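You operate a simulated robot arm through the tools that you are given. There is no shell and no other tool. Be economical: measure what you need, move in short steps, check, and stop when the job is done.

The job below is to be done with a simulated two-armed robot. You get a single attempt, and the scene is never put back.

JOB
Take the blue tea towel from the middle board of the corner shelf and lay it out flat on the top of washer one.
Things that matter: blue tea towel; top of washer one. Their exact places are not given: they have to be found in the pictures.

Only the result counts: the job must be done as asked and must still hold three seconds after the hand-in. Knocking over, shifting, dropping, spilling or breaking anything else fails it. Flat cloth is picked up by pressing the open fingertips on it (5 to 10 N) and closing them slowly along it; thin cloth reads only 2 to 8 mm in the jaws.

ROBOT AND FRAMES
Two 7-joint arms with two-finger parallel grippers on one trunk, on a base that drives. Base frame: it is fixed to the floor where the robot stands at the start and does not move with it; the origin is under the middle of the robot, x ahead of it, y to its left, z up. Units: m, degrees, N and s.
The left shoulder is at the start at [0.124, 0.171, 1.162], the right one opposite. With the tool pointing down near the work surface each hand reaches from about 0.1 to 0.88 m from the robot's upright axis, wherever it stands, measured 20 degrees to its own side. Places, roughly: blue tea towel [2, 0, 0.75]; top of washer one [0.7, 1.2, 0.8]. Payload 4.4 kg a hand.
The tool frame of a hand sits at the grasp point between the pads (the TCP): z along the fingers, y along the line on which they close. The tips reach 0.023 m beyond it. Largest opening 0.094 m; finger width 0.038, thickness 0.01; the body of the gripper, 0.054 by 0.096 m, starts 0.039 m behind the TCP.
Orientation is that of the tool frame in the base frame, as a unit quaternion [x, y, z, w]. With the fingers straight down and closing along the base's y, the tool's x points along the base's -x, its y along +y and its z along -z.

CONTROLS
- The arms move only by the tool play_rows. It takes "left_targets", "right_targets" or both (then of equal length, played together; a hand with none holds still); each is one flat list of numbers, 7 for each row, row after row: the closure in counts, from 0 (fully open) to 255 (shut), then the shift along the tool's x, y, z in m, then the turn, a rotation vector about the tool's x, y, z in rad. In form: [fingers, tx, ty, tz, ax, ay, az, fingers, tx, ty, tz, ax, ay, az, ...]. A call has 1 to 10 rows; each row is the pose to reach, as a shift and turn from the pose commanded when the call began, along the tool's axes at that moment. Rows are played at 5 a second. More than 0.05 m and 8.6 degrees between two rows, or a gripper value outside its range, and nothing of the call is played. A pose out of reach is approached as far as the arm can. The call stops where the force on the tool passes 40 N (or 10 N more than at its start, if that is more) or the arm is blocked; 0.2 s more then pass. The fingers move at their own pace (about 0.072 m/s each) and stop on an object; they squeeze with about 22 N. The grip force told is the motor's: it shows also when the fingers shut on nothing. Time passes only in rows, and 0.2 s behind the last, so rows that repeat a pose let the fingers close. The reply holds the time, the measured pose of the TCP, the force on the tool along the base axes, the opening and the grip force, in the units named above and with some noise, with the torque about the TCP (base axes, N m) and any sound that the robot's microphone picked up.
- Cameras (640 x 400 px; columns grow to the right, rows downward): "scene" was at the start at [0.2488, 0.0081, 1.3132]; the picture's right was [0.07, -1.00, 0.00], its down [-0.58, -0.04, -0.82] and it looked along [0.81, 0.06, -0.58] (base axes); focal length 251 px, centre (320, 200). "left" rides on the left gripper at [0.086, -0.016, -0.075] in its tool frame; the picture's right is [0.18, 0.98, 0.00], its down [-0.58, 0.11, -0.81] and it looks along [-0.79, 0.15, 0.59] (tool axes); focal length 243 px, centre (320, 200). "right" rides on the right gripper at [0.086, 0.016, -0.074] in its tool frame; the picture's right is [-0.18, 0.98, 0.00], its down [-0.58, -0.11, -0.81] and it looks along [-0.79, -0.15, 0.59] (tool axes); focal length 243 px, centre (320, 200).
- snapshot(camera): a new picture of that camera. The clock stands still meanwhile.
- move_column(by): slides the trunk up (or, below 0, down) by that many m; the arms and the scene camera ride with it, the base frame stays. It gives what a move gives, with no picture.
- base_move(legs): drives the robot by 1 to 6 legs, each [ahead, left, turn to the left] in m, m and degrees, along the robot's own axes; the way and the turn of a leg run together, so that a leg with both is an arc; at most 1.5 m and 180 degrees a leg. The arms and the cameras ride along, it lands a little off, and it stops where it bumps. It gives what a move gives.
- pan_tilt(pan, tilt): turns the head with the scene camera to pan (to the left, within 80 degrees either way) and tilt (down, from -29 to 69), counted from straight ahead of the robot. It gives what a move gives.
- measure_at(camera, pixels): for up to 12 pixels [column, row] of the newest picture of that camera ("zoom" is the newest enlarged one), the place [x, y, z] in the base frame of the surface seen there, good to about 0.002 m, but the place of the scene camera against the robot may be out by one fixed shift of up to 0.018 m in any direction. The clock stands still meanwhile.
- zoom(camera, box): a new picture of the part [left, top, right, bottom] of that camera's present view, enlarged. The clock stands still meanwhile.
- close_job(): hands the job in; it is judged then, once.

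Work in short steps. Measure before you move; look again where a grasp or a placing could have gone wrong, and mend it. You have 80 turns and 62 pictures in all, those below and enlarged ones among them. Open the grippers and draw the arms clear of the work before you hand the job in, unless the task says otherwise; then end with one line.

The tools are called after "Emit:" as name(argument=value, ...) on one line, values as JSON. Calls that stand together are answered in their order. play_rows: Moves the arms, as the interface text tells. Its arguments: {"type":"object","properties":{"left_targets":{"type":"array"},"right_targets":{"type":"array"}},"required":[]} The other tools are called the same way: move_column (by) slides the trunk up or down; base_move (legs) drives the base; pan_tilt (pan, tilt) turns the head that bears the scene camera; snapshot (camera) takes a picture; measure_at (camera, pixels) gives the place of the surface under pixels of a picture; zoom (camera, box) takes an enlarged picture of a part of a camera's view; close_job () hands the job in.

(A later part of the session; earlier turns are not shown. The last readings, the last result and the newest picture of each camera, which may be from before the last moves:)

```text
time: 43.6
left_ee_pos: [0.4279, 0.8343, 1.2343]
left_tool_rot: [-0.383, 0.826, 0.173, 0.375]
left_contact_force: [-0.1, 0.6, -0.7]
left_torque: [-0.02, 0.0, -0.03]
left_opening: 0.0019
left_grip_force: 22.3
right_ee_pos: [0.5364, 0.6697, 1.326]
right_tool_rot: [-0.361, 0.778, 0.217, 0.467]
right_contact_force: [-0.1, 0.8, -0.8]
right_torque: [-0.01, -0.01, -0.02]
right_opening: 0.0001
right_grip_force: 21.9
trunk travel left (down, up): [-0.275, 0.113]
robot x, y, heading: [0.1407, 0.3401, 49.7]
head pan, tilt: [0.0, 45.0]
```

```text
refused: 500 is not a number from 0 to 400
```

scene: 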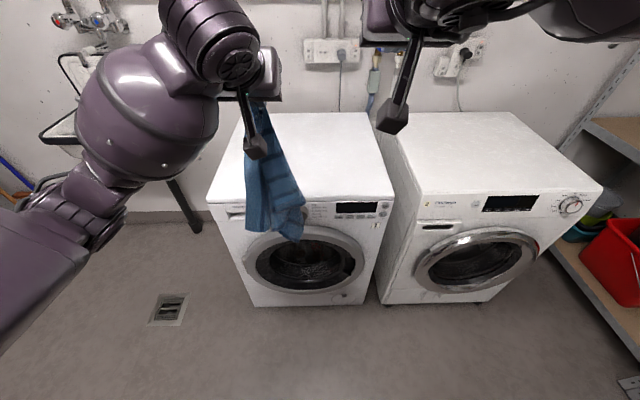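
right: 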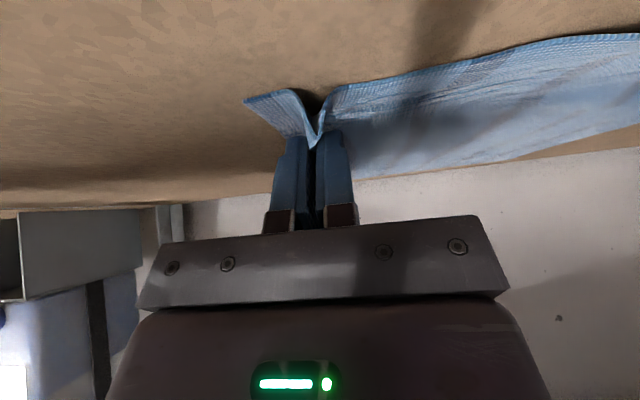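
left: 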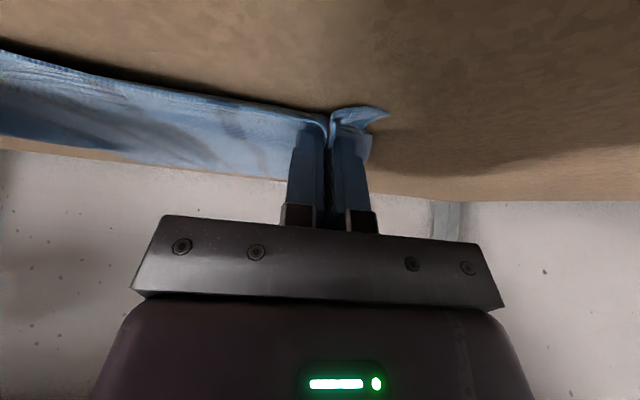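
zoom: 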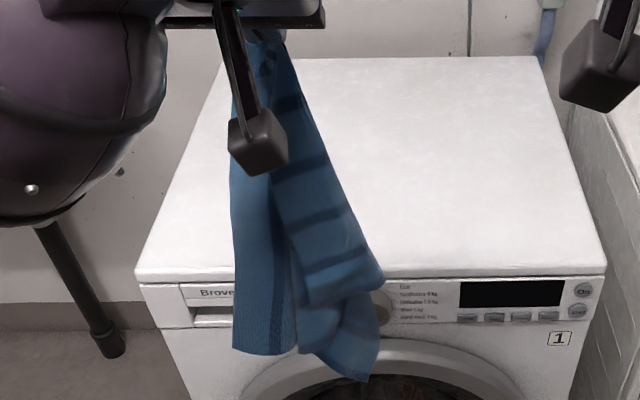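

I measure points on the hanging towel.

Emit:
measure_at(camera="zoom", pixels=[[265, 60], [245, 250], [240, 345], [290, 350], [360, 372], [375, 330], [380, 280], [320, 340], [300, 200], [310, 100]])

```text
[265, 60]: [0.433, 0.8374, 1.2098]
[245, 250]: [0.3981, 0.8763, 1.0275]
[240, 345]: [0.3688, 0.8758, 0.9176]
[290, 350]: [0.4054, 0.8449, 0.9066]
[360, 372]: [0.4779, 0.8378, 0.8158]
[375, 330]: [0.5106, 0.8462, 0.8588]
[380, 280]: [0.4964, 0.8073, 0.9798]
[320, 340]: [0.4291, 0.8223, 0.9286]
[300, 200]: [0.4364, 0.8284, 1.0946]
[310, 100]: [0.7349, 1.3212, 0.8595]
```

The towel's shape reads clearly: corner D hangs as a free flap at zoom (380,280), about (0.496,0.807,0.98), on the right side. I'll regrasp it in the air: first open the right hand and turn it 85° to point left.

Emit:
play_rows(right_targets=[0, 0, 0, 0, -0.1316, 0, -0.07, 0, 0, 0, 0, -0.2632, 0, -0.14, 0, 0, 0, 0, -0.3948, 0, -0.21, 0, 0, 0, 0, -0.5264, 0, -0.28, 0, 0, 0, 0, -0.658, 0, -0.35, 0, 0, 0, 0, -0.7896, 0, -0.42, 0, 0, 0, 0, -0.9212, 0, -0.49, 0, 0, 0, 0, -1.0528, 0, -0.56, 0, 0, 0, 0, -1.1844, 0, -0.63, 0, 0, 0, 0, -1.316, 0, -0.7])

Emit:
snapshot(camera="scene")

Emit:
snapshot(camera="right")

```text
time: 45.8
left_ee_pos: [0.4286, 0.836, 1.2326]
left_tool_rot: [-0.384, 0.825, 0.174, 0.375]
left_contact_force: [0.4, 0.0, 0.4]
left_torque: [0.02, -0.01, -0.04]
left_opening: 0.002
left_grip_force: 22.3
right_ee_pos: [0.539, 0.6684, 1.3259]
right_tool_rot: [0.735, -0.44, -0.442, -0.264]
right_contact_force: [0.8, 0.8, 0.4]
right_torque: [0.0, 0.01, 0.02]
right_opening: 0.0938
right_grip_force: 0.0
right hand out of reach, approached as far as the arm can: row 9, 10
trunk travel left (down, up): [-0.275, 0.113]
robot x, y, heading: [0.1421, 0.3418, 49.8]
head pan, tilt: [0.0, 45.0]
```

```text
33 pictures are left
```

scene: 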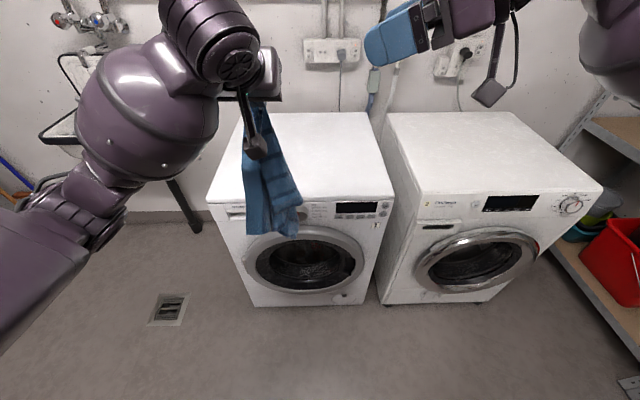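

```text
32 pictures are left
```

right: 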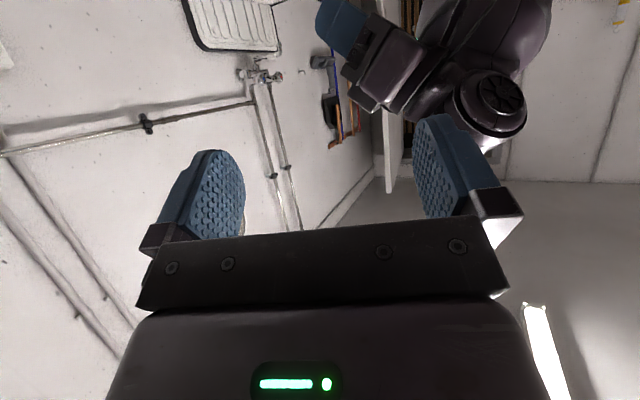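

The hand turned about 68° left. I zoom on the towel again for the fresh corner position.

Emit:
zoom(camera="scene", box=[220, 130, 320, 250])

```text
3.33 times, centred on (270, 190) of scene
```

zoom: 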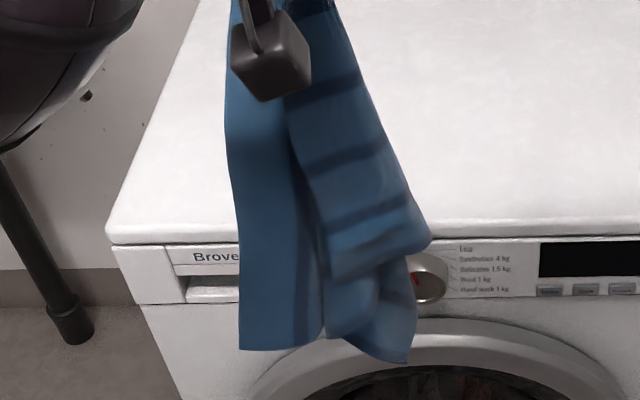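

Emit:
measure_at(camera="zoom", pixels=[[422, 238], [400, 230], [380, 240], [340, 265], [405, 355], [410, 300], [370, 150], [300, 120], [240, 340], [320, 340], [350, 320]])

```text
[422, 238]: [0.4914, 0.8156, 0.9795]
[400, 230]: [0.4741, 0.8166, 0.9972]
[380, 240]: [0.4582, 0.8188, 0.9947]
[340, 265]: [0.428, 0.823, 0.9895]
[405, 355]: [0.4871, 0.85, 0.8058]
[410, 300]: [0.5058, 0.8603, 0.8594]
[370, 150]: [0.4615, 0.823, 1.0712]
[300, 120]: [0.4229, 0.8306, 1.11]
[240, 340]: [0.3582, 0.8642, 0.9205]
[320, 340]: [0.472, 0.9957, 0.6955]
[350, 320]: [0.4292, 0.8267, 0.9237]
```

The front flap's hem runs (330,268)→(428,240) in the zoom with D at its right end, the sheet facing along world y. I turn the left hand 60° clockwise so the flap's free edge points at the right hand.

Emit:
play_rows(left_targets=[255, 0, 0, 0, 0.0787, 0, 0.069, 255, 0, 0, 0, 0.1574, 0, 0.138, 255, 0, 0, 0, 0.2361, 0, 0.207, 255, 0, 0, 0, 0.3148, 0, 0.276, 255, 0, 0, 0, 0.3935, 0, 0.345, 255, 0, 0, 0, 0.4722, 0, 0.414, 255, 0, 0, 0, 0.551, 0, 0.483, 255, 0, 0, 0, 0.63, 0, 0.552, 255, 0, 0, 0, 0.708, 0, 0.621, 255, 0, 0, 0, 0.787, 0, 0.69])

Emit:
zoom(camera="scene", box=[180, 60, 360, 260])

```text
time: 48.0
left_ee_pos: [0.4273, 0.8353, 1.2332]
left_tool_rot: [0.081, 0.907, -0.037, 0.412]
left_contact_force: [-0.7, 0.3, -0.1]
left_torque: [-0.02, -0.01, 0.07]
left_opening: 0.0018
left_grip_force: 21.7
right_ee_pos: [0.5374, 0.6685, 1.3274]
right_tool_rot: [0.735, -0.44, -0.441, -0.265]
right_contact_force: [0.2, -0.3, 0.3]
right_torque: [0.01, -0.02, 0.0]
right_opening: 0.0939
right_grip_force: 0.1
trunk travel left (down, up): [-0.275, 0.113]
robot x, y, heading: [0.1441, 0.3404, 49.8]
head pan, tilt: [0.0, 45.0]
```

```text
2.00 times, centred on (270, 160) of scene
```

zoom: 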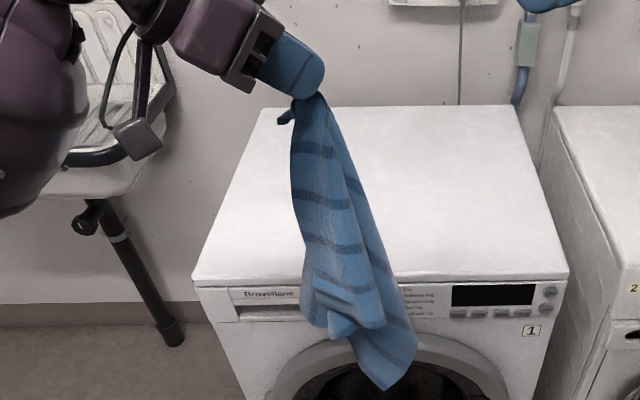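

The view is clear now; I measure the front flap corner near (383,325), its hem and the rear flap.

Emit:
measure_at(camera="zoom", pixels=[[381, 322], [365, 310], [340, 330], [305, 312], [310, 250], [350, 250], [372, 280], [385, 385], [410, 345], [320, 110], [300, 160]])

Emit:
zoom(camera="scene", box=[240, 180, 320, 260])

```text
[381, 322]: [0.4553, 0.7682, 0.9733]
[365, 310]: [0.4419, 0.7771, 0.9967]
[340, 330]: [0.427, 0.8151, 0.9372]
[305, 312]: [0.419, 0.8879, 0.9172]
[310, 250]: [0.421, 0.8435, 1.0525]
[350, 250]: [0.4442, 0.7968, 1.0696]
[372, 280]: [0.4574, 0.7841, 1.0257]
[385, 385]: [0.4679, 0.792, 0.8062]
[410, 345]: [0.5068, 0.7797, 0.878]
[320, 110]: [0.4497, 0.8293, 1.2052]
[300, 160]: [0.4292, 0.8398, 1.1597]
```

```text
5.00 times, centred on (280, 220) of scene
```

zoom: 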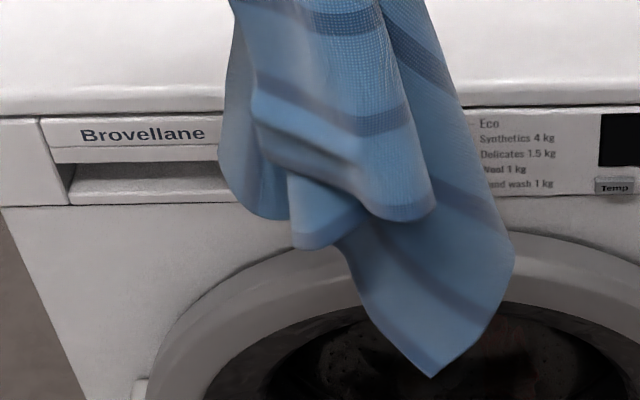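

D's flap now points at the right hand (sheet direction yaw ≈117°, tool yaw 118°). I lower the right hand to a pre-grasp 0.12 m short of D with jaws at 0.05 m.

Emit:
play_rows(right_targets=[119, 0.0327, 0.005, 0.0221, 0, 0, 0, 119, 0.0654, 0.01, 0.0442, 0, 0, 0, 119, 0.098, 0.015, 0.0664, 0, 0, 0, 119, 0.1307, 0.02, 0.0885, 0, 0, 0, 119, 0.1634, 0.025, 0.1106, 0, 0, 0, 119, 0.1961, 0.03, 0.1327, 0, 0, 0, 119, 0.2288, 0.035, 0.155, 0, 0, 0, 119, 0.2615, 0.04, 0.177, 0, 0, 0, 119, 0.2615, 0.04, 0.177, 0, 0, 0])

Emit:
snapshot(camera="right")

Emit:
zoom(camera="scene", box=[220, 100, 420, 260])

```text
time: 50.0
left_ee_pos: [0.4278, 0.834, 1.2334]
left_tool_rot: [0.081, 0.907, -0.037, 0.412]
left_contact_force: [0.2, -0.5, 0.2]
left_torque: [-0.02, -0.02, 0.03]
left_opening: 0.0018
left_grip_force: 21.8
right_ee_pos: [0.4889, 0.68, 1.0129]
right_tool_rot: [0.736, -0.441, -0.441, -0.265]
right_contact_force: [-0.4, -0.6, 0.6]
right_torque: [-0.03, -0.04, -0.02]
right_opening: 0.0499
right_grip_force: 0.0
trunk travel left (down, up): [-0.275, 0.113]
robot x, y, heading: [0.142, 0.3401, 49.8]
head pan, tilt: [0.0, 45.0]
```

```text
28 pictures are left
```

right: 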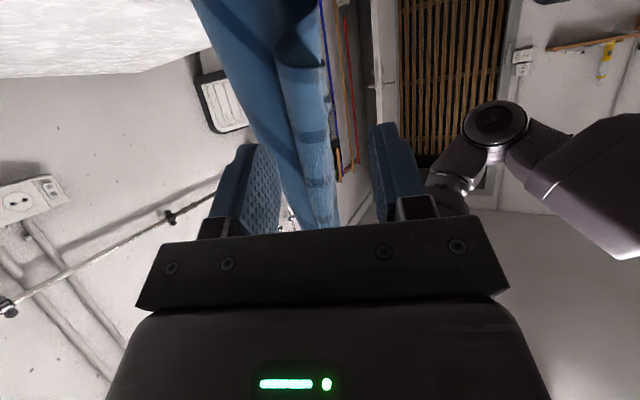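

```text
2.50 times, centred on (320, 180) of scene
```

zoom: 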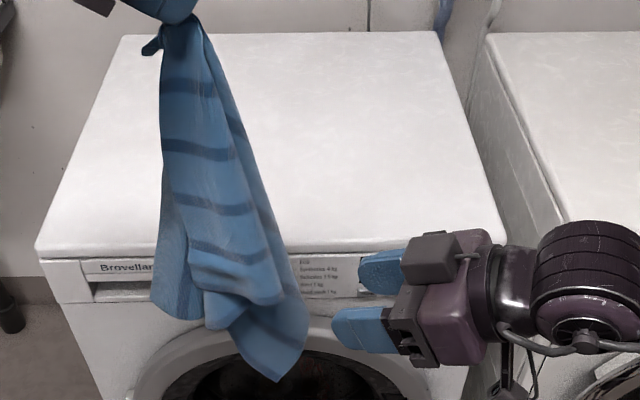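

Right camera shows the D flap (striped) at columns 275–330 with its end near row 50–70, and the rear sheet left of it. I measure these with the hand camera.

Emit:
measure_at(camera="right", pixels=[[290, 72], [318, 72], [300, 50], [315, 30], [325, 100], [300, 100], [280, 55], [255, 90], [230, 40], [310, 140], [290, 10]])

```text
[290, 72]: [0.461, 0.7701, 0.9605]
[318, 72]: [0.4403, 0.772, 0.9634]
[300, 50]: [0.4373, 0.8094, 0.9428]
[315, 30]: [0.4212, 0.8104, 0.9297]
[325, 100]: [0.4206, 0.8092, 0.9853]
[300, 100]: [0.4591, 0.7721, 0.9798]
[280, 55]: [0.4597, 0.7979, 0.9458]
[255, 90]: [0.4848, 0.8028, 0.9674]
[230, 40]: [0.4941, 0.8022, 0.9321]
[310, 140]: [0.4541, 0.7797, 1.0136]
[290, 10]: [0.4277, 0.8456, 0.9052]
```

The flap end spans from (0.461,0.770) to (0.42,0.81), centred on the closing axis. I advance 0.118 m along the tool with a 10 mm side correction, then look before closing.

Emit:
play_rows(right_targets=[119, 0, -0.005, 0.03, 0, 0, 0, 119, 0, -0.01, 0.06, 0, 0, 0, 119, 0, -0.01, 0.09, 0, 0, 0, 119, 0, -0.01, 0.118, 0, 0, 0, 119, 0, -0.01, 0.118, 0, 0, 0])

Emit:
snapshot(camera="right")

Emit:
zoom(camera="scene", box=[220, 140, 340, 240])

```text
time: 51.2
left_ee_pos: [0.4266, 0.8343, 1.233]
left_tool_rot: [0.08, 0.907, -0.037, 0.412]
left_contact_force: [-0.3, -0.1, -0.9]
left_torque: [-0.02, -0.01, 0.04]
left_opening: 0.002
left_grip_force: 21.7
right_ee_pos: [0.4453, 0.7768, 0.9579]
right_tool_rot: [0.735, -0.441, -0.442, -0.265]
right_contact_force: [-0.6, -0.1, 0.7]
right_torque: [-0.02, -0.02, 0.04]
right_opening: 0.0501
right_grip_force: 0.0
trunk travel left (down, up): [-0.275, 0.113]
robot x, y, heading: [0.1409, 0.3414, 49.7]
head pan, tilt: [0.0, 45.0]
```

```text
26 pictures are left
```

right: 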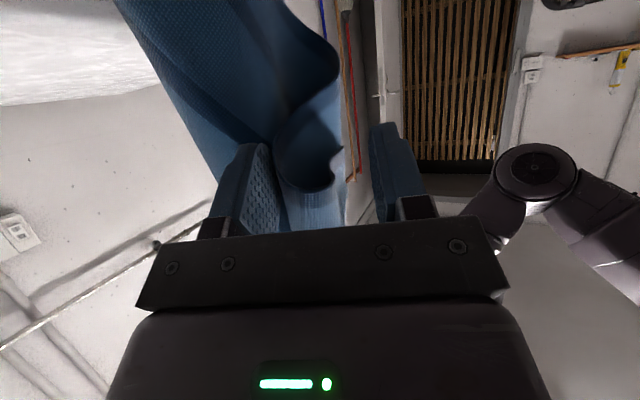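

```text
4.00 times, centred on (280, 190) of scene
```

zoom: 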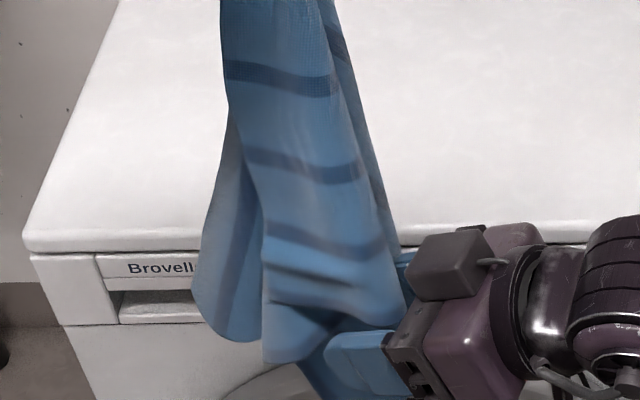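

The flap's end is between the fingers (275–345, rows 100–190) with the rear sheet outside the left finger. I close the right hand.

Emit:
play_rows(right_targets=[150, 0, 0, 0, 0, 0, 0, 180, 0, 0, 0, 0, 0, 0, 210, 0, 0, 0, 0, 0, 0, 240, 0, 0, 0, 0, 0, 0, 255, 0, 0, 0, 0, 0, 0, 255, 0, 0, 0, 0, 0, 0, 255, 0, 0, 0, 0, 0, 0])

Emit:
snapshot(camera="right")

Emit:
zoom(camera="scene", box=[220, 100, 380, 260])

```text
time: 52.8
left_ee_pos: [0.4272, 0.8343, 1.2336]
left_tool_rot: [0.081, 0.907, -0.037, 0.411]
left_contact_force: [0.0, 0.4, -1.1]
left_torque: [-0.03, 0.03, 0.01]
left_opening: 0.0017
left_grip_force: 22.1
right_ee_pos: [0.4455, 0.7776, 0.9578]
right_tool_rot: [0.736, -0.441, -0.441, -0.265]
right_contact_force: [-0.9, -0.2, -0.3]
right_torque: [0.0, -0.03, 0.01]
right_opening: 0.0029
right_grip_force: 21.8
trunk travel left (down, up): [-0.275, 0.113]
robot x, y, heading: [0.1455, 0.3389, 49.9]
head pan, tilt: [0.0, 45.0]
```

```text
24 pictures are left
```

right: 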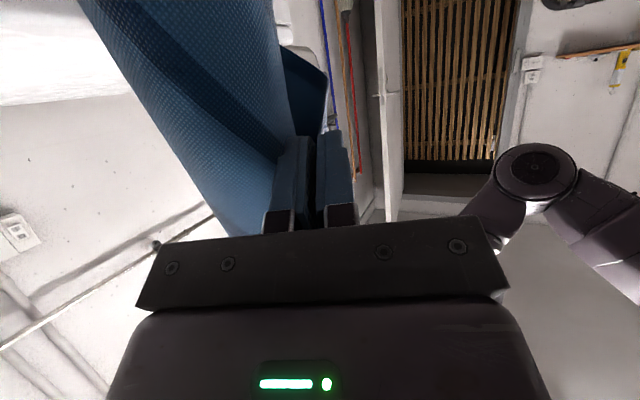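

```text
2.50 times, centred on (300, 180) of scene
```

zoom: 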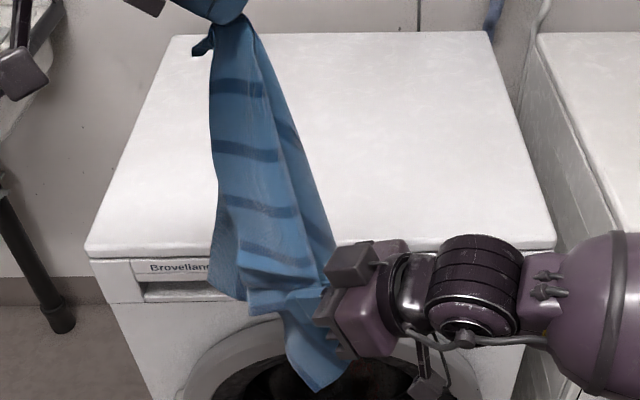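

Right jaw reads 2.9 mm, holding the D end. I swing the right hand up to the left hand's height along an arc of 0.25 m while turning both hands back to face forward.

Emit:
play_rows(left_targets=[255, 0, 0, 0, -0.0787, 0, -0.069, 255, 0, 0, 0, -0.1574, 0, -0.138, 255, 0, 0, 0, -0.2361, 0, -0.207, 255, 0, 0, 0, -0.3148, 0, -0.276, 255, 0, 0, 0, -0.3935, 0, -0.345, 255, 0, 0, 0, -0.4722, 0, -0.414, 255, 0, 0, 0, -0.551, 0, -0.483, 255, 0, 0, 0, -0.63, 0, -0.552, 255, 0, 0, 0, -0.708, 0, -0.621, 255, 0, 0, 0, -0.787, 0, -0.69], right_targets=[255, -0.013, -0.0072, -0.0183, 0.1054, 0, 0.0561, 255, -0.0217, -0.0187, -0.0465, 0.2108, 0, 0.1122, 255, -0.0209, -0.0331, -0.078, 0.3162, 0, 0.1683, 255, -0.025, -0.0469, -0.1106, 0.4216, 0, 0.2244, 255, -0.0332, -0.0596, -0.1421, 0.527, 0, 0.2805, 255, -0.0466, -0.0708, -0.1722, 0.6324, 0, 0.3366, 255, -0.0642, -0.0808, -0.2009, 0.7378, 0, 0.3927, 255, -0.0853, -0.0893, -0.2272, 0.8432, 0, 0.4488, 255, -0.1143, -0.0963, -0.2536, 0.9486, 0, 0.5049, 255, -0.1427, -0.102, -0.2728, 1.054, 0, 0.561])

Emit:
snapshot(camera="scene")

```text
time: 55.0
left_ee_pos: [0.4279, 0.8352, 1.2334]
left_tool_rot: [-0.384, 0.825, 0.174, 0.375]
left_contact_force: [6.1, -5.6, 0.5]
left_torque: [-0.15, -0.19, -0.14]
left_opening: 0.0028
left_grip_force: 22.2
right_ee_pos: [0.6156, 0.6728, 1.212]
right_tool_rot: [-0.36, 0.778, 0.216, 0.468]
right_contact_force: [-5.9, 6.3, -1.2]
right_torque: [-0.13, -0.14, 0.09]
right_opening: 0.0028
right_grip_force: 22.2
trunk travel left (down, up): [-0.275, 0.113]
robot x, y, heading: [0.143, 0.3382, 49.7]
head pan, tilt: [0.0, 45.0]
```

```text
22 pictures are left
```

scene: 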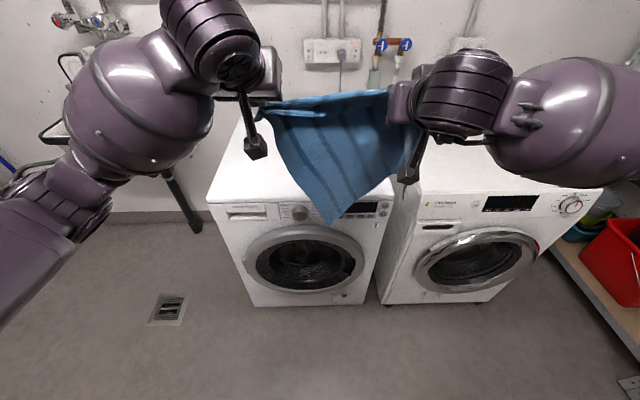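

Both hands hold it taut (~8 N). The hanging shape looks triangular; I zoom to see which corners are held, after relaxing the tension slightly.

Emit:
play_rows(right_targets=[255, 0, 0.006, 0, 0, 0, 0, 255, 0, 0.006, 0, 0, 0, 0])

Emit:
zoom(camera="scene", box=[230, 80, 440, 240])

Emit:
measure_at(camera="zoom", pixels=[[300, 350], [220, 270], [180, 200], [420, 200], [440, 290], [300, 100], [300, 200], [120, 95], [470, 130], [360, 300], [310, 300]])

```text
time: 55.6
left_ee_pos: [0.4283, 0.8337, 1.2336]
left_tool_rot: [-0.383, 0.826, 0.173, 0.374]
left_contact_force: [4.3, -3.3, 1.0]
left_torque: [-0.11, -0.15, -0.08]
left_opening: 0.0023
left_grip_force: 21.9
right_ee_pos: [0.6127, 0.675, 1.2121]
right_tool_rot: [-0.36, 0.778, 0.217, 0.468]
right_contact_force: [-4.1, 3.7, -0.8]
right_torque: [-0.15, -0.12, 0.07]
right_opening: 0.0029
right_grip_force: 21.8
trunk travel left (down, up): [-0.275, 0.113]
robot x, y, heading: [0.1446, 0.3406, 49.7]
head pan, tilt: [0.0, 45.0]
```

```text
2.50 times, centred on (335, 160) of scene
```

zoom: 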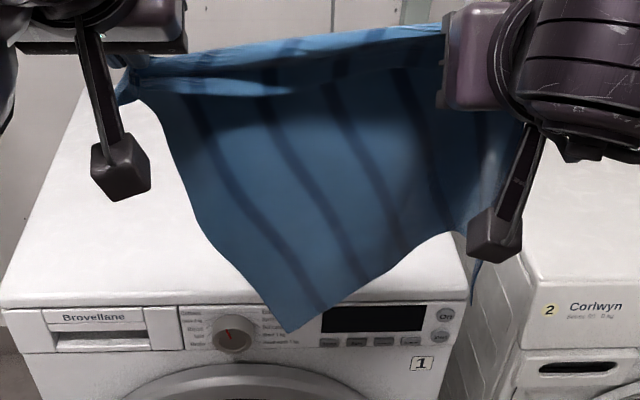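

```text
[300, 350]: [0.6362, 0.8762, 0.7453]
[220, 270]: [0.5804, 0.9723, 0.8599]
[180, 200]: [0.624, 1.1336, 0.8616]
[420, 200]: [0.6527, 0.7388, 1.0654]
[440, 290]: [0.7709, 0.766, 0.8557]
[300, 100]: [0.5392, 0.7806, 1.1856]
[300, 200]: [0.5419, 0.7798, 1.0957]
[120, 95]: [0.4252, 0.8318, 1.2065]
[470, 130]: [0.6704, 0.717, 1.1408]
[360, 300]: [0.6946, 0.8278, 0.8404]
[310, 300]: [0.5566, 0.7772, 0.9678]
```

Held at two points with a free hem below (lowest ≈0.94 m). I raise both hands to ≈1.28 m and drive forward over washer one.

Emit:
play_rows(left_targets=[255, -0.0188, 0, -0.0165, 0, 0, 0, 255, -0.0376, 0, -0.033, 0, 0, 0], right_targets=[255, -0.0309, 0, -0.0165, 0, 0, 0, 255, -0.0618, 0, -0.0329, 0, 0, 0])

Emit:
base_move(legs=[[0.13, 0.06, 1.5], [0.1, 0.0, 0]])

Emit:
snapshot(camera="scene")

```text
time: 56.2
left_ee_pos: [0.4277, 0.8344, 1.2847]
left_tool_rot: [-0.384, 0.825, 0.174, 0.377]
left_contact_force: [4.2, -5.2, 1.3]
left_torque: [-0.12, -0.16, -0.11]
left_opening: 0.0022
left_grip_force: 22.0
right_ee_pos: [0.6096, 0.6755, 1.2842]
right_tool_rot: [-0.361, 0.778, 0.216, 0.467]
right_contact_force: [-3.8, 4.7, -0.9]
right_torque: [-0.13, -0.15, 0.04]
right_opening: 0.0031
right_grip_force: 21.5
trunk travel left (down, up): [-0.275, 0.113]
robot x, y, heading: [0.1403, 0.338, 49.8]
head pan, tilt: [0.0, 45.0]
```

```text
time: 58.2
left_ee_pos: [0.5127, 1.0589, 1.2837]
left_tool_rot: [-0.395, 0.82, 0.179, 0.372]
left_contact_force: [3.7, -3.7, 0.7]
left_torque: [-0.11, -0.13, -0.13]
left_opening: 0.0022
left_grip_force: 21.8
right_ee_pos: [0.7014, 0.905, 1.2814]
right_tool_rot: [-0.371, 0.773, 0.223, 0.464]
right_contact_force: [-4.0, 4.6, -0.9]
right_torque: [-0.15, -0.12, 0.06]
right_opening: 0.003
right_grip_force: 22.2
trunk travel left (down, up): [-0.275, 0.113]
robot x, y, heading: [0.2409, 0.5541, 51.3]
head pan, tilt: [0.0, 45.0]
```

```text
20 pictures are left
```

scene: 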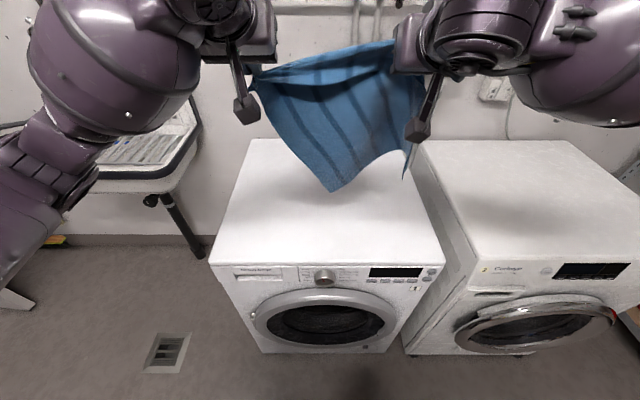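

Hands are at v≈1.15 over the washer's front part, hem ≈0.99. I lay it away from me: lower until the hem touches near the front, then move the hands forward and down along an arc (first part).

Emit:
play_rows(left_targets=[255, 0.0248, 0, 0.0324, 0, 0, 0, 255, 0.0496, 0, 0.0648, 0, 0, 0, 255, 0.0744, 0, 0.0971, 0, 0, 0, 255, 0.0635, 0, 0.1354, 0, 0, 0, 255, 0.0499, 0, 0.1752, 0, 0, 0, 255, 0.0373, 0, 0.2122, 0, 0, 0, 255, 0.0262, 0, 0.2477, 0, 0, 0, 255, 0.0224, 0, 0.2855, 0, 0, 0, 255, 0.0206, 0, 0.3225, 0, 0, 0, 255, 0.0257, 0, 0.3575, 0, 0, 0], right_targets=[255, 0.0316, 0, 0.0259, 0, 0, 0, 255, 0.0631, 0, 0.0517, 0, 0, 0, 255, 0.0947, 0, 0.0776, 0, 0, 0, 255, 0.0928, 0, 0.1174, 0, 0, 0, 255, 0.0886, 0, 0.1593, 0, 0, 0, 255, 0.0848, 0, 0.1982, 0, 0, 0, 255, 0.0822, 0, 0.2352, 0, 0, 0, 255, 0.087, 0, 0.273, 0, 0, 0, 255, 0.0937, 0, 0.3094, 0, 0, 0, 255, 0.1068, 0, 0.3424, 0, 0, 0])

Emit:
snapshot(camera="scene")

```text
time: 60.4
left_ee_pos: [0.6716, 1.2577, 1.0295]
left_tool_rot: [-0.394, 0.821, 0.178, 0.373]
left_contact_force: [5.1, -5.6, 1.5]
left_torque: [-0.14, -0.17, -0.14]
left_opening: 0.0021
left_grip_force: 21.7
right_ee_pos: [0.8611, 1.1, 1.0267]
right_tool_rot: [-0.373, 0.772, 0.224, 0.463]
right_contact_force: [-4.7, 5.2, -1.8]
right_torque: [-0.17, -0.16, 0.04]
right_opening: 0.0025
right_grip_force: 22.1
trunk travel left (down, up): [-0.275, 0.113]
robot x, y, heading: [0.2418, 0.5567, 51.3]
head pan, tilt: [0.0, 45.0]
```

```text
19 pictures are left
```

scene: 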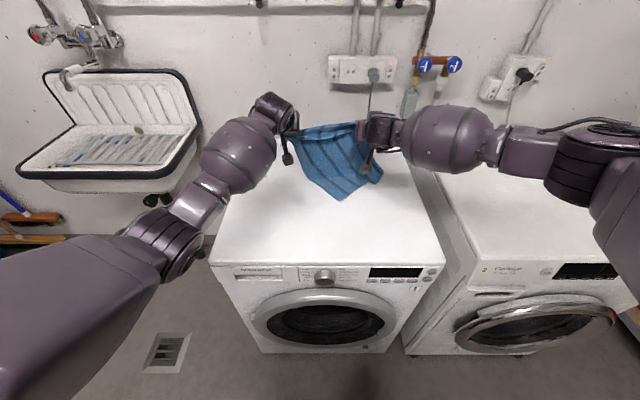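

Hem corner now at (343,200). I measure where it rests.

Emit:
measure_at(camera="scene", pixels=[[343, 197], [343, 185], [378, 178], [310, 165], [340, 150], [300, 130], [355, 125]])

```text
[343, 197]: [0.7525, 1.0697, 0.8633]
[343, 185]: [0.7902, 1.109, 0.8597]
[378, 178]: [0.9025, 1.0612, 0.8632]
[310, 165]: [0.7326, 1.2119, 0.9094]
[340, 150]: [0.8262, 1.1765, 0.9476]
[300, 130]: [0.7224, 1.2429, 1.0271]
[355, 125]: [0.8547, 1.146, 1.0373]
```

The hem landed too deep (v≈1.305). I lift and come back 0.22 m so the hem touches nearer the front, then check.

Emit:
play_rows(left_targets=[255, -0.0065, 0, -0.0457, 0, 0, 0, 255, -0.0061, 0, -0.0917, 0, 0, 0, 255, 0.0086, 0, -0.1387, 0, 0, 0, 255, 0.0344, 0, -0.1759, 0, 0, 0, 255, 0.0641, 0, -0.2097, 0, 0, 0, 255, 0.0881, 0, -0.2219, 0, 0, 0, 255, 0.0881, 0, -0.2219, 0, 0, 0], right_targets=[255, -0.0168, 0, -0.043, 0, 0, 0, 255, -0.0268, 0, -0.088, 0, 0, 0, 255, -0.0234, 0, -0.1371, 0, 0, 0, 255, -0.0066, 0, -0.1792, 0, 0, 0, 255, 0.0145, 0, -0.2189, 0, 0, 0, 255, 0.0352, 0, -0.2363, 0, 0, 0, 255, 0.0352, 0, -0.2363, 0, 0, 0])

Emit:
zoom(camera="scene", box=[200, 60, 460, 280])

Emit:
measure_at(camera="zoom", pixels=[[310, 300], [330, 260], [400, 200], [200, 200]])

```text
time: 62.0
left_ee_pos: [0.5299, 1.0806, 1.1082]
left_tool_rot: [-0.395, 0.82, 0.179, 0.372]
left_contact_force: [4.3, -3.9, 0.4]
left_torque: [-0.12, -0.13, -0.05]
left_opening: 0.0021
left_grip_force: 22.2
right_ee_pos: [0.7191, 0.9253, 1.1067]
right_tool_rot: [-0.37, 0.773, 0.223, 0.464]
right_contact_force: [-4.1, 3.6, -0.5]
right_torque: [-0.14, -0.12, 0.05]
right_opening: 0.0026
right_grip_force: 22.4
trunk travel left (down, up): [-0.275, 0.113]
robot x, y, heading: [0.2429, 0.5543, 51.3]
head pan, tilt: [0.0, 45.0]
```

```text
1.82 times, centred on (330, 170) of scene
```

zoom: 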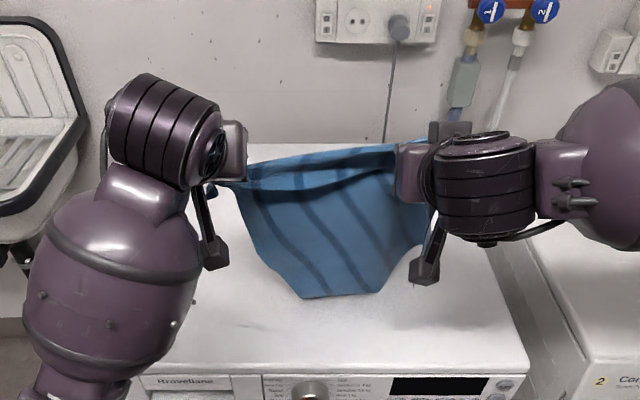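

```text
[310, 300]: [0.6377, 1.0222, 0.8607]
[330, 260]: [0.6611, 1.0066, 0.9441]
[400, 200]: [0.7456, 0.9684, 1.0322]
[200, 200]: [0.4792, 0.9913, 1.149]
```

The hem touches at v≈1.2 with its tip slightly bent under. I lift a few cm, then lay it down moving forward in one smooth sweep so the hem trails toward me.

Emit:
play_rows(left_targets=[255, -0.0169, 0, -0.0414, 0, 0, 0, 255, -0.0362, 0, -0.0118, 0, 0, 0, 255, -0.0297, 0, 0.0338, 0, 0, 0, 255, -0.0301, 0, 0.08, 0, 0, 0, 255, -0.0294, 0, 0.1245, 0, 0, 0, 255, -0.0292, 0, 0.1698, 0, 0, 0, 255, -0.0291, 0, 0.2152, 0, 0, 0, 255, -0.0289, 0, 0.2606, 0, 0, 0, 255, -0.0274, 0, 0.3043, 0, 0, 0, 255, -0.022, 0, 0.3422, 0, 0, 0], right_targets=[255, -0.0259, 0, -0.0365, 0, 0, 0, 255, -0.038, 0, -0.0033, 0, 0, 0, 255, -0.0212, 0, 0.0397, 0, 0, 0, 255, -0.0111, 0, 0.0847, 0, 0, 0, 255, -0.0001, 0, 0.128, 0, 0, 0, 255, 0.0104, 0, 0.1721, 0, 0, 0, 255, 0.0209, 0, 0.2162, 0, 0, 0, 255, 0.0314, 0, 0.2603, 0, 0, 0, 255, 0.0428, 0, 0.3027, 0, 0, 0, 255, 0.0567, 0, 0.3384, 0, 0, 0])

Emit:
zoom(camera="scene", box=[200, 60, 460, 280])

Emit:
measure_at(camera="zoom", pixels=[[240, 150], [330, 200], [350, 240], [360, 260], [410, 180], [300, 150], [350, 150], [270, 200]])

```text
time: 64.3
left_ee_pos: [0.7111, 1.2905, 0.9302]
left_tool_rot: [-0.389, 0.81, 0.181, 0.4]
left_contact_force: [1.8, -1.4, -1.4]
left_torque: [0.02, -0.09, -0.05]
left_opening: 0.0022
left_grip_force: 22.2
right_ee_pos: [0.8898, 1.1405, 0.9185]
right_tool_rot: [-0.366, 0.77, 0.228, 0.471]
right_contact_force: [-6.3, -15.0, 40.1]
right_torque: [-4.78, 3.96, 0.97]
right_opening: 0.0028
right_grip_force: 22.4
trunk travel left (down, up): [-0.275, 0.113]
robot x, y, heading: [0.2405, 0.5557, 51.5]
head pan, tilt: [0.0, 45.0]
stopped in row 10 (right hand): the force on the tool passed its limit at 144 N (the readings are from after the stop); the commanded pose is now the measured one
```

```text
1.82 times, centred on (330, 170) of scene
```

zoom: 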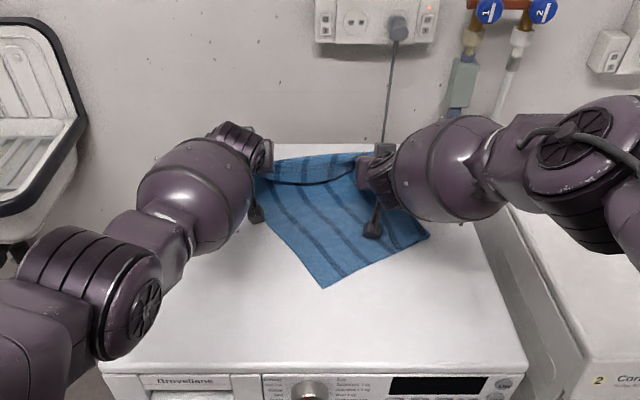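

```text
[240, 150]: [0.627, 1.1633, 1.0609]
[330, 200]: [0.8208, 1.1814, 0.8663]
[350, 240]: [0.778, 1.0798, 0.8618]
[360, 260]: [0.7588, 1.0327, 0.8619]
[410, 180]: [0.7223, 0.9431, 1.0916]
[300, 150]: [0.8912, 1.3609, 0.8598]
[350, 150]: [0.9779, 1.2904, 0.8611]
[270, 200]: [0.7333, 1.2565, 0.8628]
```

The right wrist camera housing touched the top because of the steep tilt; the cloth is already mostly laid. I lift the right slightly and reduce both tilts to ~30°.

Emit:
play_rows(left_targets=[255, 0, 0, 0, 0, 0, 0, 255, 0, 0, 0, 0, 0.096, 0, 255, 0, 0, 0, 0, 0.192, 0, 255, 0, 0, 0, 0, 0.288, 0, 255, 0, 0, 0, 0, 0.384, 0], right_targets=[255, -0.0107, 0, -0.0055, 0, 0, 0, 255, -0.0107, 0, -0.0055, 0, 0.144, 0, 255, -0.0107, 0, -0.0055, 0, 0.288, 0, 255, -0.0107, 0, -0.0055, 0, 0.432, 0, 255, -0.0107, 0, -0.0055, 0, 0.576, 0])

```text
time: 65.5
left_ee_pos: [0.6908, 1.2778, 0.9403]
left_tool_rot: [-0.415, 0.871, 0.104, 0.24]
left_contact_force: [4.4, -2.1, 0.2]
left_torque: [-0.07, -0.08, -0.04]
left_opening: 0.002
left_grip_force: 22.1
left hand out of reach, approached as far as the arm can: row 3, 4, 5
right_ee_pos: [0.8851, 1.1294, 0.9201]
right_tool_rot: [-0.415, 0.867, 0.123, 0.247]
right_contact_force: [-3.1, 2.4, -1.1]
right_torque: [-0.04, -0.09, 0.07]
right_opening: 0.003
right_grip_force: 21.8
right hand out of reach, approached as far as the arm can: row 5
trunk travel left (down, up): [-0.275, 0.113]
robot x, y, heading: [0.2392, 0.5581, 51.2]
head pan, tilt: [0.0, 45.0]
```

Reach limit is near; I drive 0.04 m closer, then pull the hands back the same amount while lowering them to the top and release.

Emit:
base_move(legs=[[0.04, 0, 0]])

Emit:
play_rows(left_targets=[255, 0.02, 0, 0.007, 0, 0, 0, 255, 0.04, 0, 0.015, 0, 0, 0, 255, 0.06, 0, 0.022, 0, 0, 0, 255, 0.06, 0, 0.022, 0, 0, 0], right_targets=[255, 0.0165, 0, 0.0015, 0, 0, 0, 255, 0.033, 0, 0.003, 0, 0, 0, 255, 0.0496, 0, 0.0047, 0, 0, 0, 255, 0.0496, 0, 0.0047, 0, 0, 0])

Emit:
zoom(camera="scene", box=[200, 60, 460, 280])

```text
time: 66.3
left_ee_pos: [0.7156, 1.3117, 0.9373]
left_tool_rot: [-0.416, 0.871, 0.104, 0.241]
left_contact_force: [4.7, -2.7, 0.6]
left_torque: [-0.11, -0.14, -0.04]
left_opening: 0.0024
left_grip_force: 22.2
right_ee_pos: [0.9105, 1.1641, 0.9198]
right_tool_rot: [-0.415, 0.867, 0.122, 0.248]
right_contact_force: [-4.3, 2.9, -2.0]
right_torque: [-0.08, -0.08, 0.1]
right_opening: 0.0027
right_grip_force: 21.7
trunk travel left (down, up): [-0.275, 0.113]
robot x, y, heading: [0.2649, 0.5883, 51.3]
head pan, tilt: [0.0, 45.0]
```

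```text
time: 67.3
left_ee_pos: [0.6898, 1.278, 0.8905]
left_tool_rot: [-0.416, 0.87, 0.105, 0.242]
left_contact_force: [6.3, -3.7, 1.9]
left_torque: [-0.12, -0.23, -0.01]
left_opening: 0.0023
left_grip_force: 21.9
right_ee_pos: [0.8861, 1.1318, 0.8904]
right_tool_rot: [-0.415, 0.866, 0.123, 0.25]
right_contact_force: [-5.5, 3.4, -1.6]
right_torque: [-0.09, -0.12, 0.13]
right_opening: 0.0027
right_grip_force: 21.5
trunk travel left (down, up): [-0.275, 0.113]
robot x, y, heading: [0.2648, 0.5844, 51.2]
head pan, tilt: [0.0, 45.0]
```

```text
1.82 times, centred on (330, 170) of scene
```

zoom: 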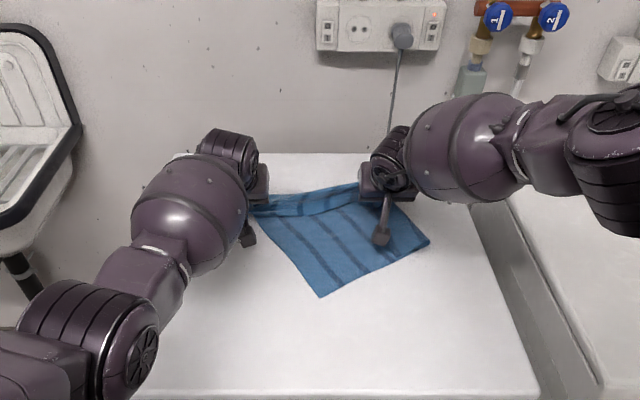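

The towel lies on the top with a folded band at the far edge. I open the jaws, then lift and draw the hands back to look.

Emit:
play_rows(left_targets=[200, 0, 0, 0, 0, 0, 0, 150, 0, 0, 0, 0, 0, 0, 150, 0, 0, 0, 0, 0, 0, 120, -0.01, 0, -0.022, 0, 0, 0, 120, -0.025, 0, -0.045, 0, 0, 0, 120, -0.04, 0, -0.085, 0, 0, 0, 120, -0.03, 0, -0.13, 0, 0, 0, 120, 0.0, 0, -0.16, 0, 0, 0, 120, 0.035, 0, -0.185, 0, 0, 0, 120, 0.075, 0, -0.21, 0, 0, 0], right_targets=[200, 0, 0, 0, 0, 0, 0, 150, 0, 0, 0, 0, 0, 0, 150, 0, 0, 0, 0, 0, 0, 120, -0.01, 0, -0.022, 0, 0, 0, 120, -0.025, 0, -0.045, 0, 0, 0, 120, -0.04, 0, -0.085, 0, 0, 0, 120, -0.03, 0, -0.13, 0, 0, 0, 120, 0.0, 0, -0.16, 0, 0, 0, 120, 0.035, 0, -0.185, 0, 0, 0, 120, 0.075, 0, -0.21, 0, 0, 0])

Emit:
zoom(camera="scene", box=[200, 60, 460, 280])

```text
time: 69.5
left_ee_pos: [0.5788, 1.145, 1.0353]
left_tool_rot: [-0.416, 0.871, 0.105, 0.241]
left_contact_force: [0.2, -0.3, -0.2]
left_torque: [-0.01, 0.0, -0.02]
left_opening: 0.0499
left_grip_force: 0.1
right_ee_pos: [0.7781, 0.9942, 1.0307]
right_tool_rot: [-0.415, 0.866, 0.123, 0.25]
right_contact_force: [-0.2, -0.6, -1.4]
right_torque: [0.0, 0.03, 0.03]
right_opening: 0.0495
right_grip_force: 0.1
trunk travel left (down, up): [-0.275, 0.113]
robot x, y, heading: [0.2666, 0.5845, 51.4]
head pan, tilt: [0.0, 45.0]
```

```text
1.82 times, centred on (330, 170) of scene
```

zoom: 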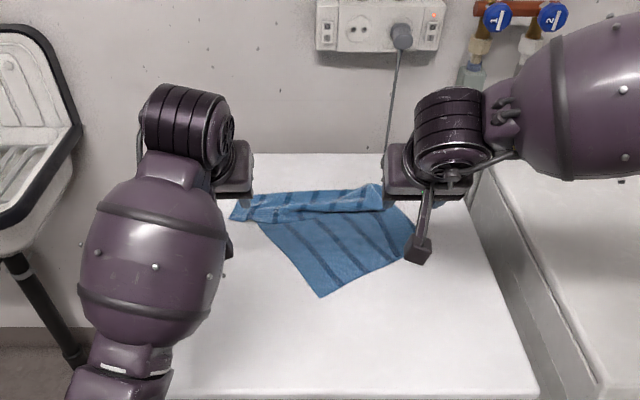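

I move both hands outward to clear the view of the folded band.

Emit:
play_rows(left_targets=[120, 0.01, 0.04, -0.01, 0, 0, 0, 120, 0.02, 0.08, -0.02, 0, 0, 0, 120, 0.03, 0.11, -0.03, 0, 0, 0], right_targets=[120, 0.01, -0.04, -0.01, 0, 0, 0, 120, 0.02, -0.08, -0.02, 0, 0, 0, 120, 0.03, -0.12, -0.03, 0, 0, 0])

Emit:
zoom(camera="scene", box=[270, 120, 400, 230])

Emit:
measure_at(camera="zoom", pixels=[[115, 150], [520, 220], [305, 350], [430, 115], [435, 170], [200, 195], [300, 180], [120, 190], [200, 150], [350, 150], [340, 190], [270, 130]])

```text
time: 70.3
left_ee_pos: [0.4694, 1.182, 1.0431]
left_tool_rot: [-0.416, 0.87, 0.105, 0.242]
left_contact_force: [-0.4, -0.3, -0.6]
left_torque: [0.01, -0.04, -0.01]
left_opening: 0.0497
left_grip_force: 0.1
right_ee_pos: [0.843, 0.8844, 1.0384]
right_tool_rot: [-0.415, 0.866, 0.122, 0.249]
right_contact_force: [-0.2, 1.0, -0.2]
right_torque: [0.0, 0.0, -0.01]
right_opening: 0.0497
right_grip_force: 0.0
trunk travel left (down, up): [-0.275, 0.113]
robot x, y, heading: [0.2638, 0.5806, 51.1]
head pan, tilt: [0.0, 45.0]
```

```text
3.64 times, centred on (335, 175) of scene
```

zoom: 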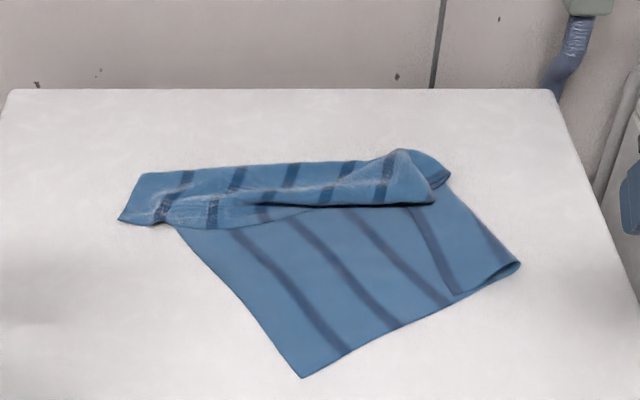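

```text
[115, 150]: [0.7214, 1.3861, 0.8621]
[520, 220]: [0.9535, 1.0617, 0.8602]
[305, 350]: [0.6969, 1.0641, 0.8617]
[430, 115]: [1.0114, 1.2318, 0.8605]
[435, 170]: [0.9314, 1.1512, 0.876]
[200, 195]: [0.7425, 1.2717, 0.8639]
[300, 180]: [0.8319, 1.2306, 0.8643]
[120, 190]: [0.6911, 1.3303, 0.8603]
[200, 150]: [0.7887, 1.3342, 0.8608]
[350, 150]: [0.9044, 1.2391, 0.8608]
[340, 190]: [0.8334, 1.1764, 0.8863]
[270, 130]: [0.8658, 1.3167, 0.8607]
```

The picture is clear: edge AD is folded over onto the towel at the far side; corner A at (122,218) lies outside the lower layer, D at (432,200) is raised. I measure corners and stripes to compute the unfolding.

Emit:
measure_at(camera="zoom", pixels=[[302, 373], [516, 266], [458, 292], [126, 217], [142, 178], [182, 226], [430, 198], [400, 155], [447, 182], [340, 340], [240, 240], [165, 205]])

```text
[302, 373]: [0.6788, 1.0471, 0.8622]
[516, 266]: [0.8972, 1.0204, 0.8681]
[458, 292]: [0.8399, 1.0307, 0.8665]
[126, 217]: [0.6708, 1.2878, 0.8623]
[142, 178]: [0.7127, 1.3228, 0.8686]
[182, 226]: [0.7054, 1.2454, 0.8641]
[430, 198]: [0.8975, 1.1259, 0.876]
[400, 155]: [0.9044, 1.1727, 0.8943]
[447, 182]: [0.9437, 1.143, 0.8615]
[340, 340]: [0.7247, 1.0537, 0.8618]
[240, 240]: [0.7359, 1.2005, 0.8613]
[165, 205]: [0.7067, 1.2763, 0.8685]
```

Two strips are folded on top: the AD side (0.055 m) and the CD side (0.065 m). Edge AB on the left is free at both ends, so I'll re-pick at A (left) and B (right), lift so the folds fall open, and lay it again. Moving above both points first.

Emit:
play_rows(left_targets=[174, -0.0307, -0.0172, 0.0187, 0, 0, 0, 174, -0.0613, -0.0343, 0.0373, 0, 0, 0, 174, -0.092, -0.0515, 0.056, 0, 0, 0, 174, -0.1227, -0.0687, 0.0747, 0, 0, 0, 174, -0.1533, -0.0858, 0.0933, 0, 0, 0, 174, -0.184, -0.103, 0.112, 0, 0, 0, 174, -0.1655, -0.103, 0.1425, 0, 0, 0, 174, -0.147, -0.103, 0.173, 0, 0, 0, 174, -0.1285, -0.103, 0.2035, 0, 0, 0, 174, -0.11, -0.103, 0.234, 0, 0, 0], right_targets=[133, -0.008, 0.0366, 0.0049, 0, 0, 0, 133, -0.0161, 0.0733, 0.0098, 0, 0, 0, 133, -0.0241, 0.1099, 0.0147, 0, 0, 0, 133, -0.0321, 0.1465, 0.0196, 0, 0, 0, 133, -0.0402, 0.1832, 0.0245, 0, 0, 0, 133, -0.0482, 0.2198, 0.0294, 0, 0, 0, 133, -0.03, 0.2198, 0.0588, 0, 0, 0, 133, -0.0123, 0.2198, 0.0883, 0, 0, 0, 133, 0.0056, 0.2198, 0.1177, 0, 0, 0, 133, 0.0236, 0.2198, 0.1471, 0, 0, 0])

Emit:
snapshot(camera="left")

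Emit:
snapshot(camera="right")

```text
time: 72.5
left_ee_pos: [0.6861, 1.2848, 0.8982]
left_tool_rot: [-0.416, 0.871, 0.104, 0.241]
left_contact_force: [0.1, 0.8, -0.2]
left_torque: [-0.03, 0.02, 0.02]
left_opening: 0.0298
left_grip_force: 0.0
right_ee_pos: [0.7093, 1.0685, 0.8999]
right_tool_rot: [-0.415, 0.867, 0.122, 0.249]
right_contact_force: [-0.4, 0.8, -0.7]
right_torque: [0.04, 0.03, 0.0]
right_opening: 0.045
right_grip_force: 0.0
trunk travel left (down, up): [-0.275, 0.113]
robot x, y, heading: [0.2658, 0.589, 51.4]
head pan, tilt: [0.0, 45.0]
```

```text
13 pictures are left
```

left: 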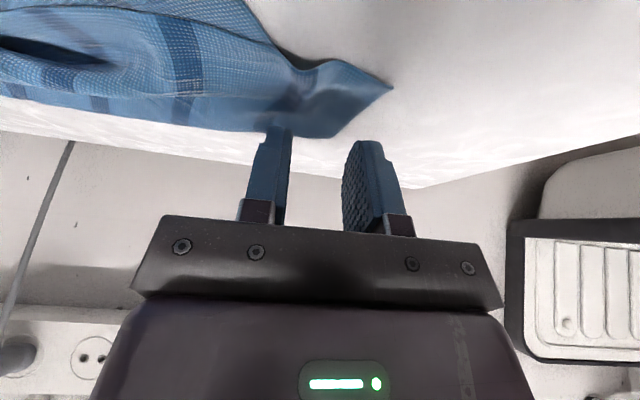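

```text
12 pictures are left
```

right: 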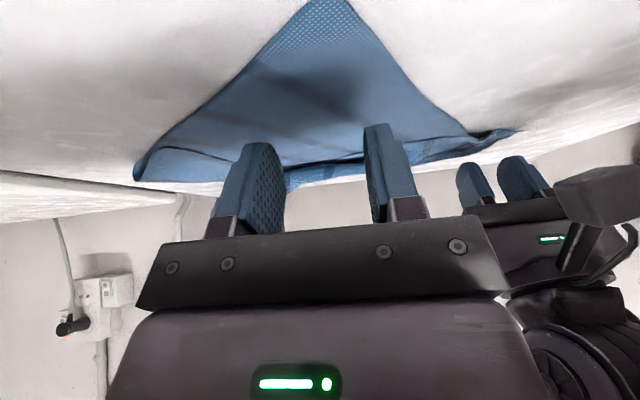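

I measure A, its surroundings, and B with the hand cameras.

Emit:
measure_at(camera="left", pixels=[[386, 88], [330, 65], [300, 70], [320, 130], [330, 95], [290, 110]])

Emit:
measure_at(camera="right", pixels=[[335, 5], [330, 40], [320, 100], [260, 65], [400, 65]])

```text
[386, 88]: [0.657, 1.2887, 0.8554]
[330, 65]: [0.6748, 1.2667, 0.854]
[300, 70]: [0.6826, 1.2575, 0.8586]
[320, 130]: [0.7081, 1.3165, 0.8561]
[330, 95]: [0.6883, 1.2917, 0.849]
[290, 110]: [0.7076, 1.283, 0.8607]
```

```text
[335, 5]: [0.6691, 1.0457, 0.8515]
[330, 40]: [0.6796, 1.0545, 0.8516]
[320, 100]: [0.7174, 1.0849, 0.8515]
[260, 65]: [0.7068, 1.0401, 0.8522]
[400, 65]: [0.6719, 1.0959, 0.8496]
```

Washer top is z≈0.850. Both points lie ~3 cm inside A and B; I press down about 20 mm in small rows.

Emit:
play_rows(left_targets=[174, 0.005, 0, 0.0085, 0, 0, 0, 174, 0.0078, 0, 0.0128, 0, 0, 0, 174, 0.0099, 0, 0.0162, 0, 0, 0, 174, 0.0099, 0, 0.0162, 0, 0, 0], right_targets=[133, 0.0105, 0, 0.0055, 0, 0, 0, 133, 0.0145, 0, 0.0098, 0, 0, 0, 133, 0.0172, 0, 0.0129, 0, 0, 0, 133, 0.0172, 0, 0.0129, 0, 0, 0])

```text
time: 73.5
left_ee_pos: [0.685, 1.2847, 0.8817]
left_tool_rot: [-0.416, 0.87, 0.105, 0.242]
left_contact_force: [-0.3, 0.3, 6.1]
left_torque: [0.04, 0.08, -0.03]
left_opening: 0.03
left_grip_force: 0.3
right_ee_pos: [0.7038, 1.0629, 0.8818]
right_tool_rot: [-0.414, 0.867, 0.121, 0.25]
right_contact_force: [0.5, 0.3, 1.5]
right_torque: [0.03, -0.03, -0.02]
right_opening: 0.0448
right_grip_force: 0.1
trunk travel left (down, up): [-0.275, 0.113]
robot x, y, heading: [0.2653, 0.584, 51.6]
head pan, tilt: [0.0, 45.0]
```

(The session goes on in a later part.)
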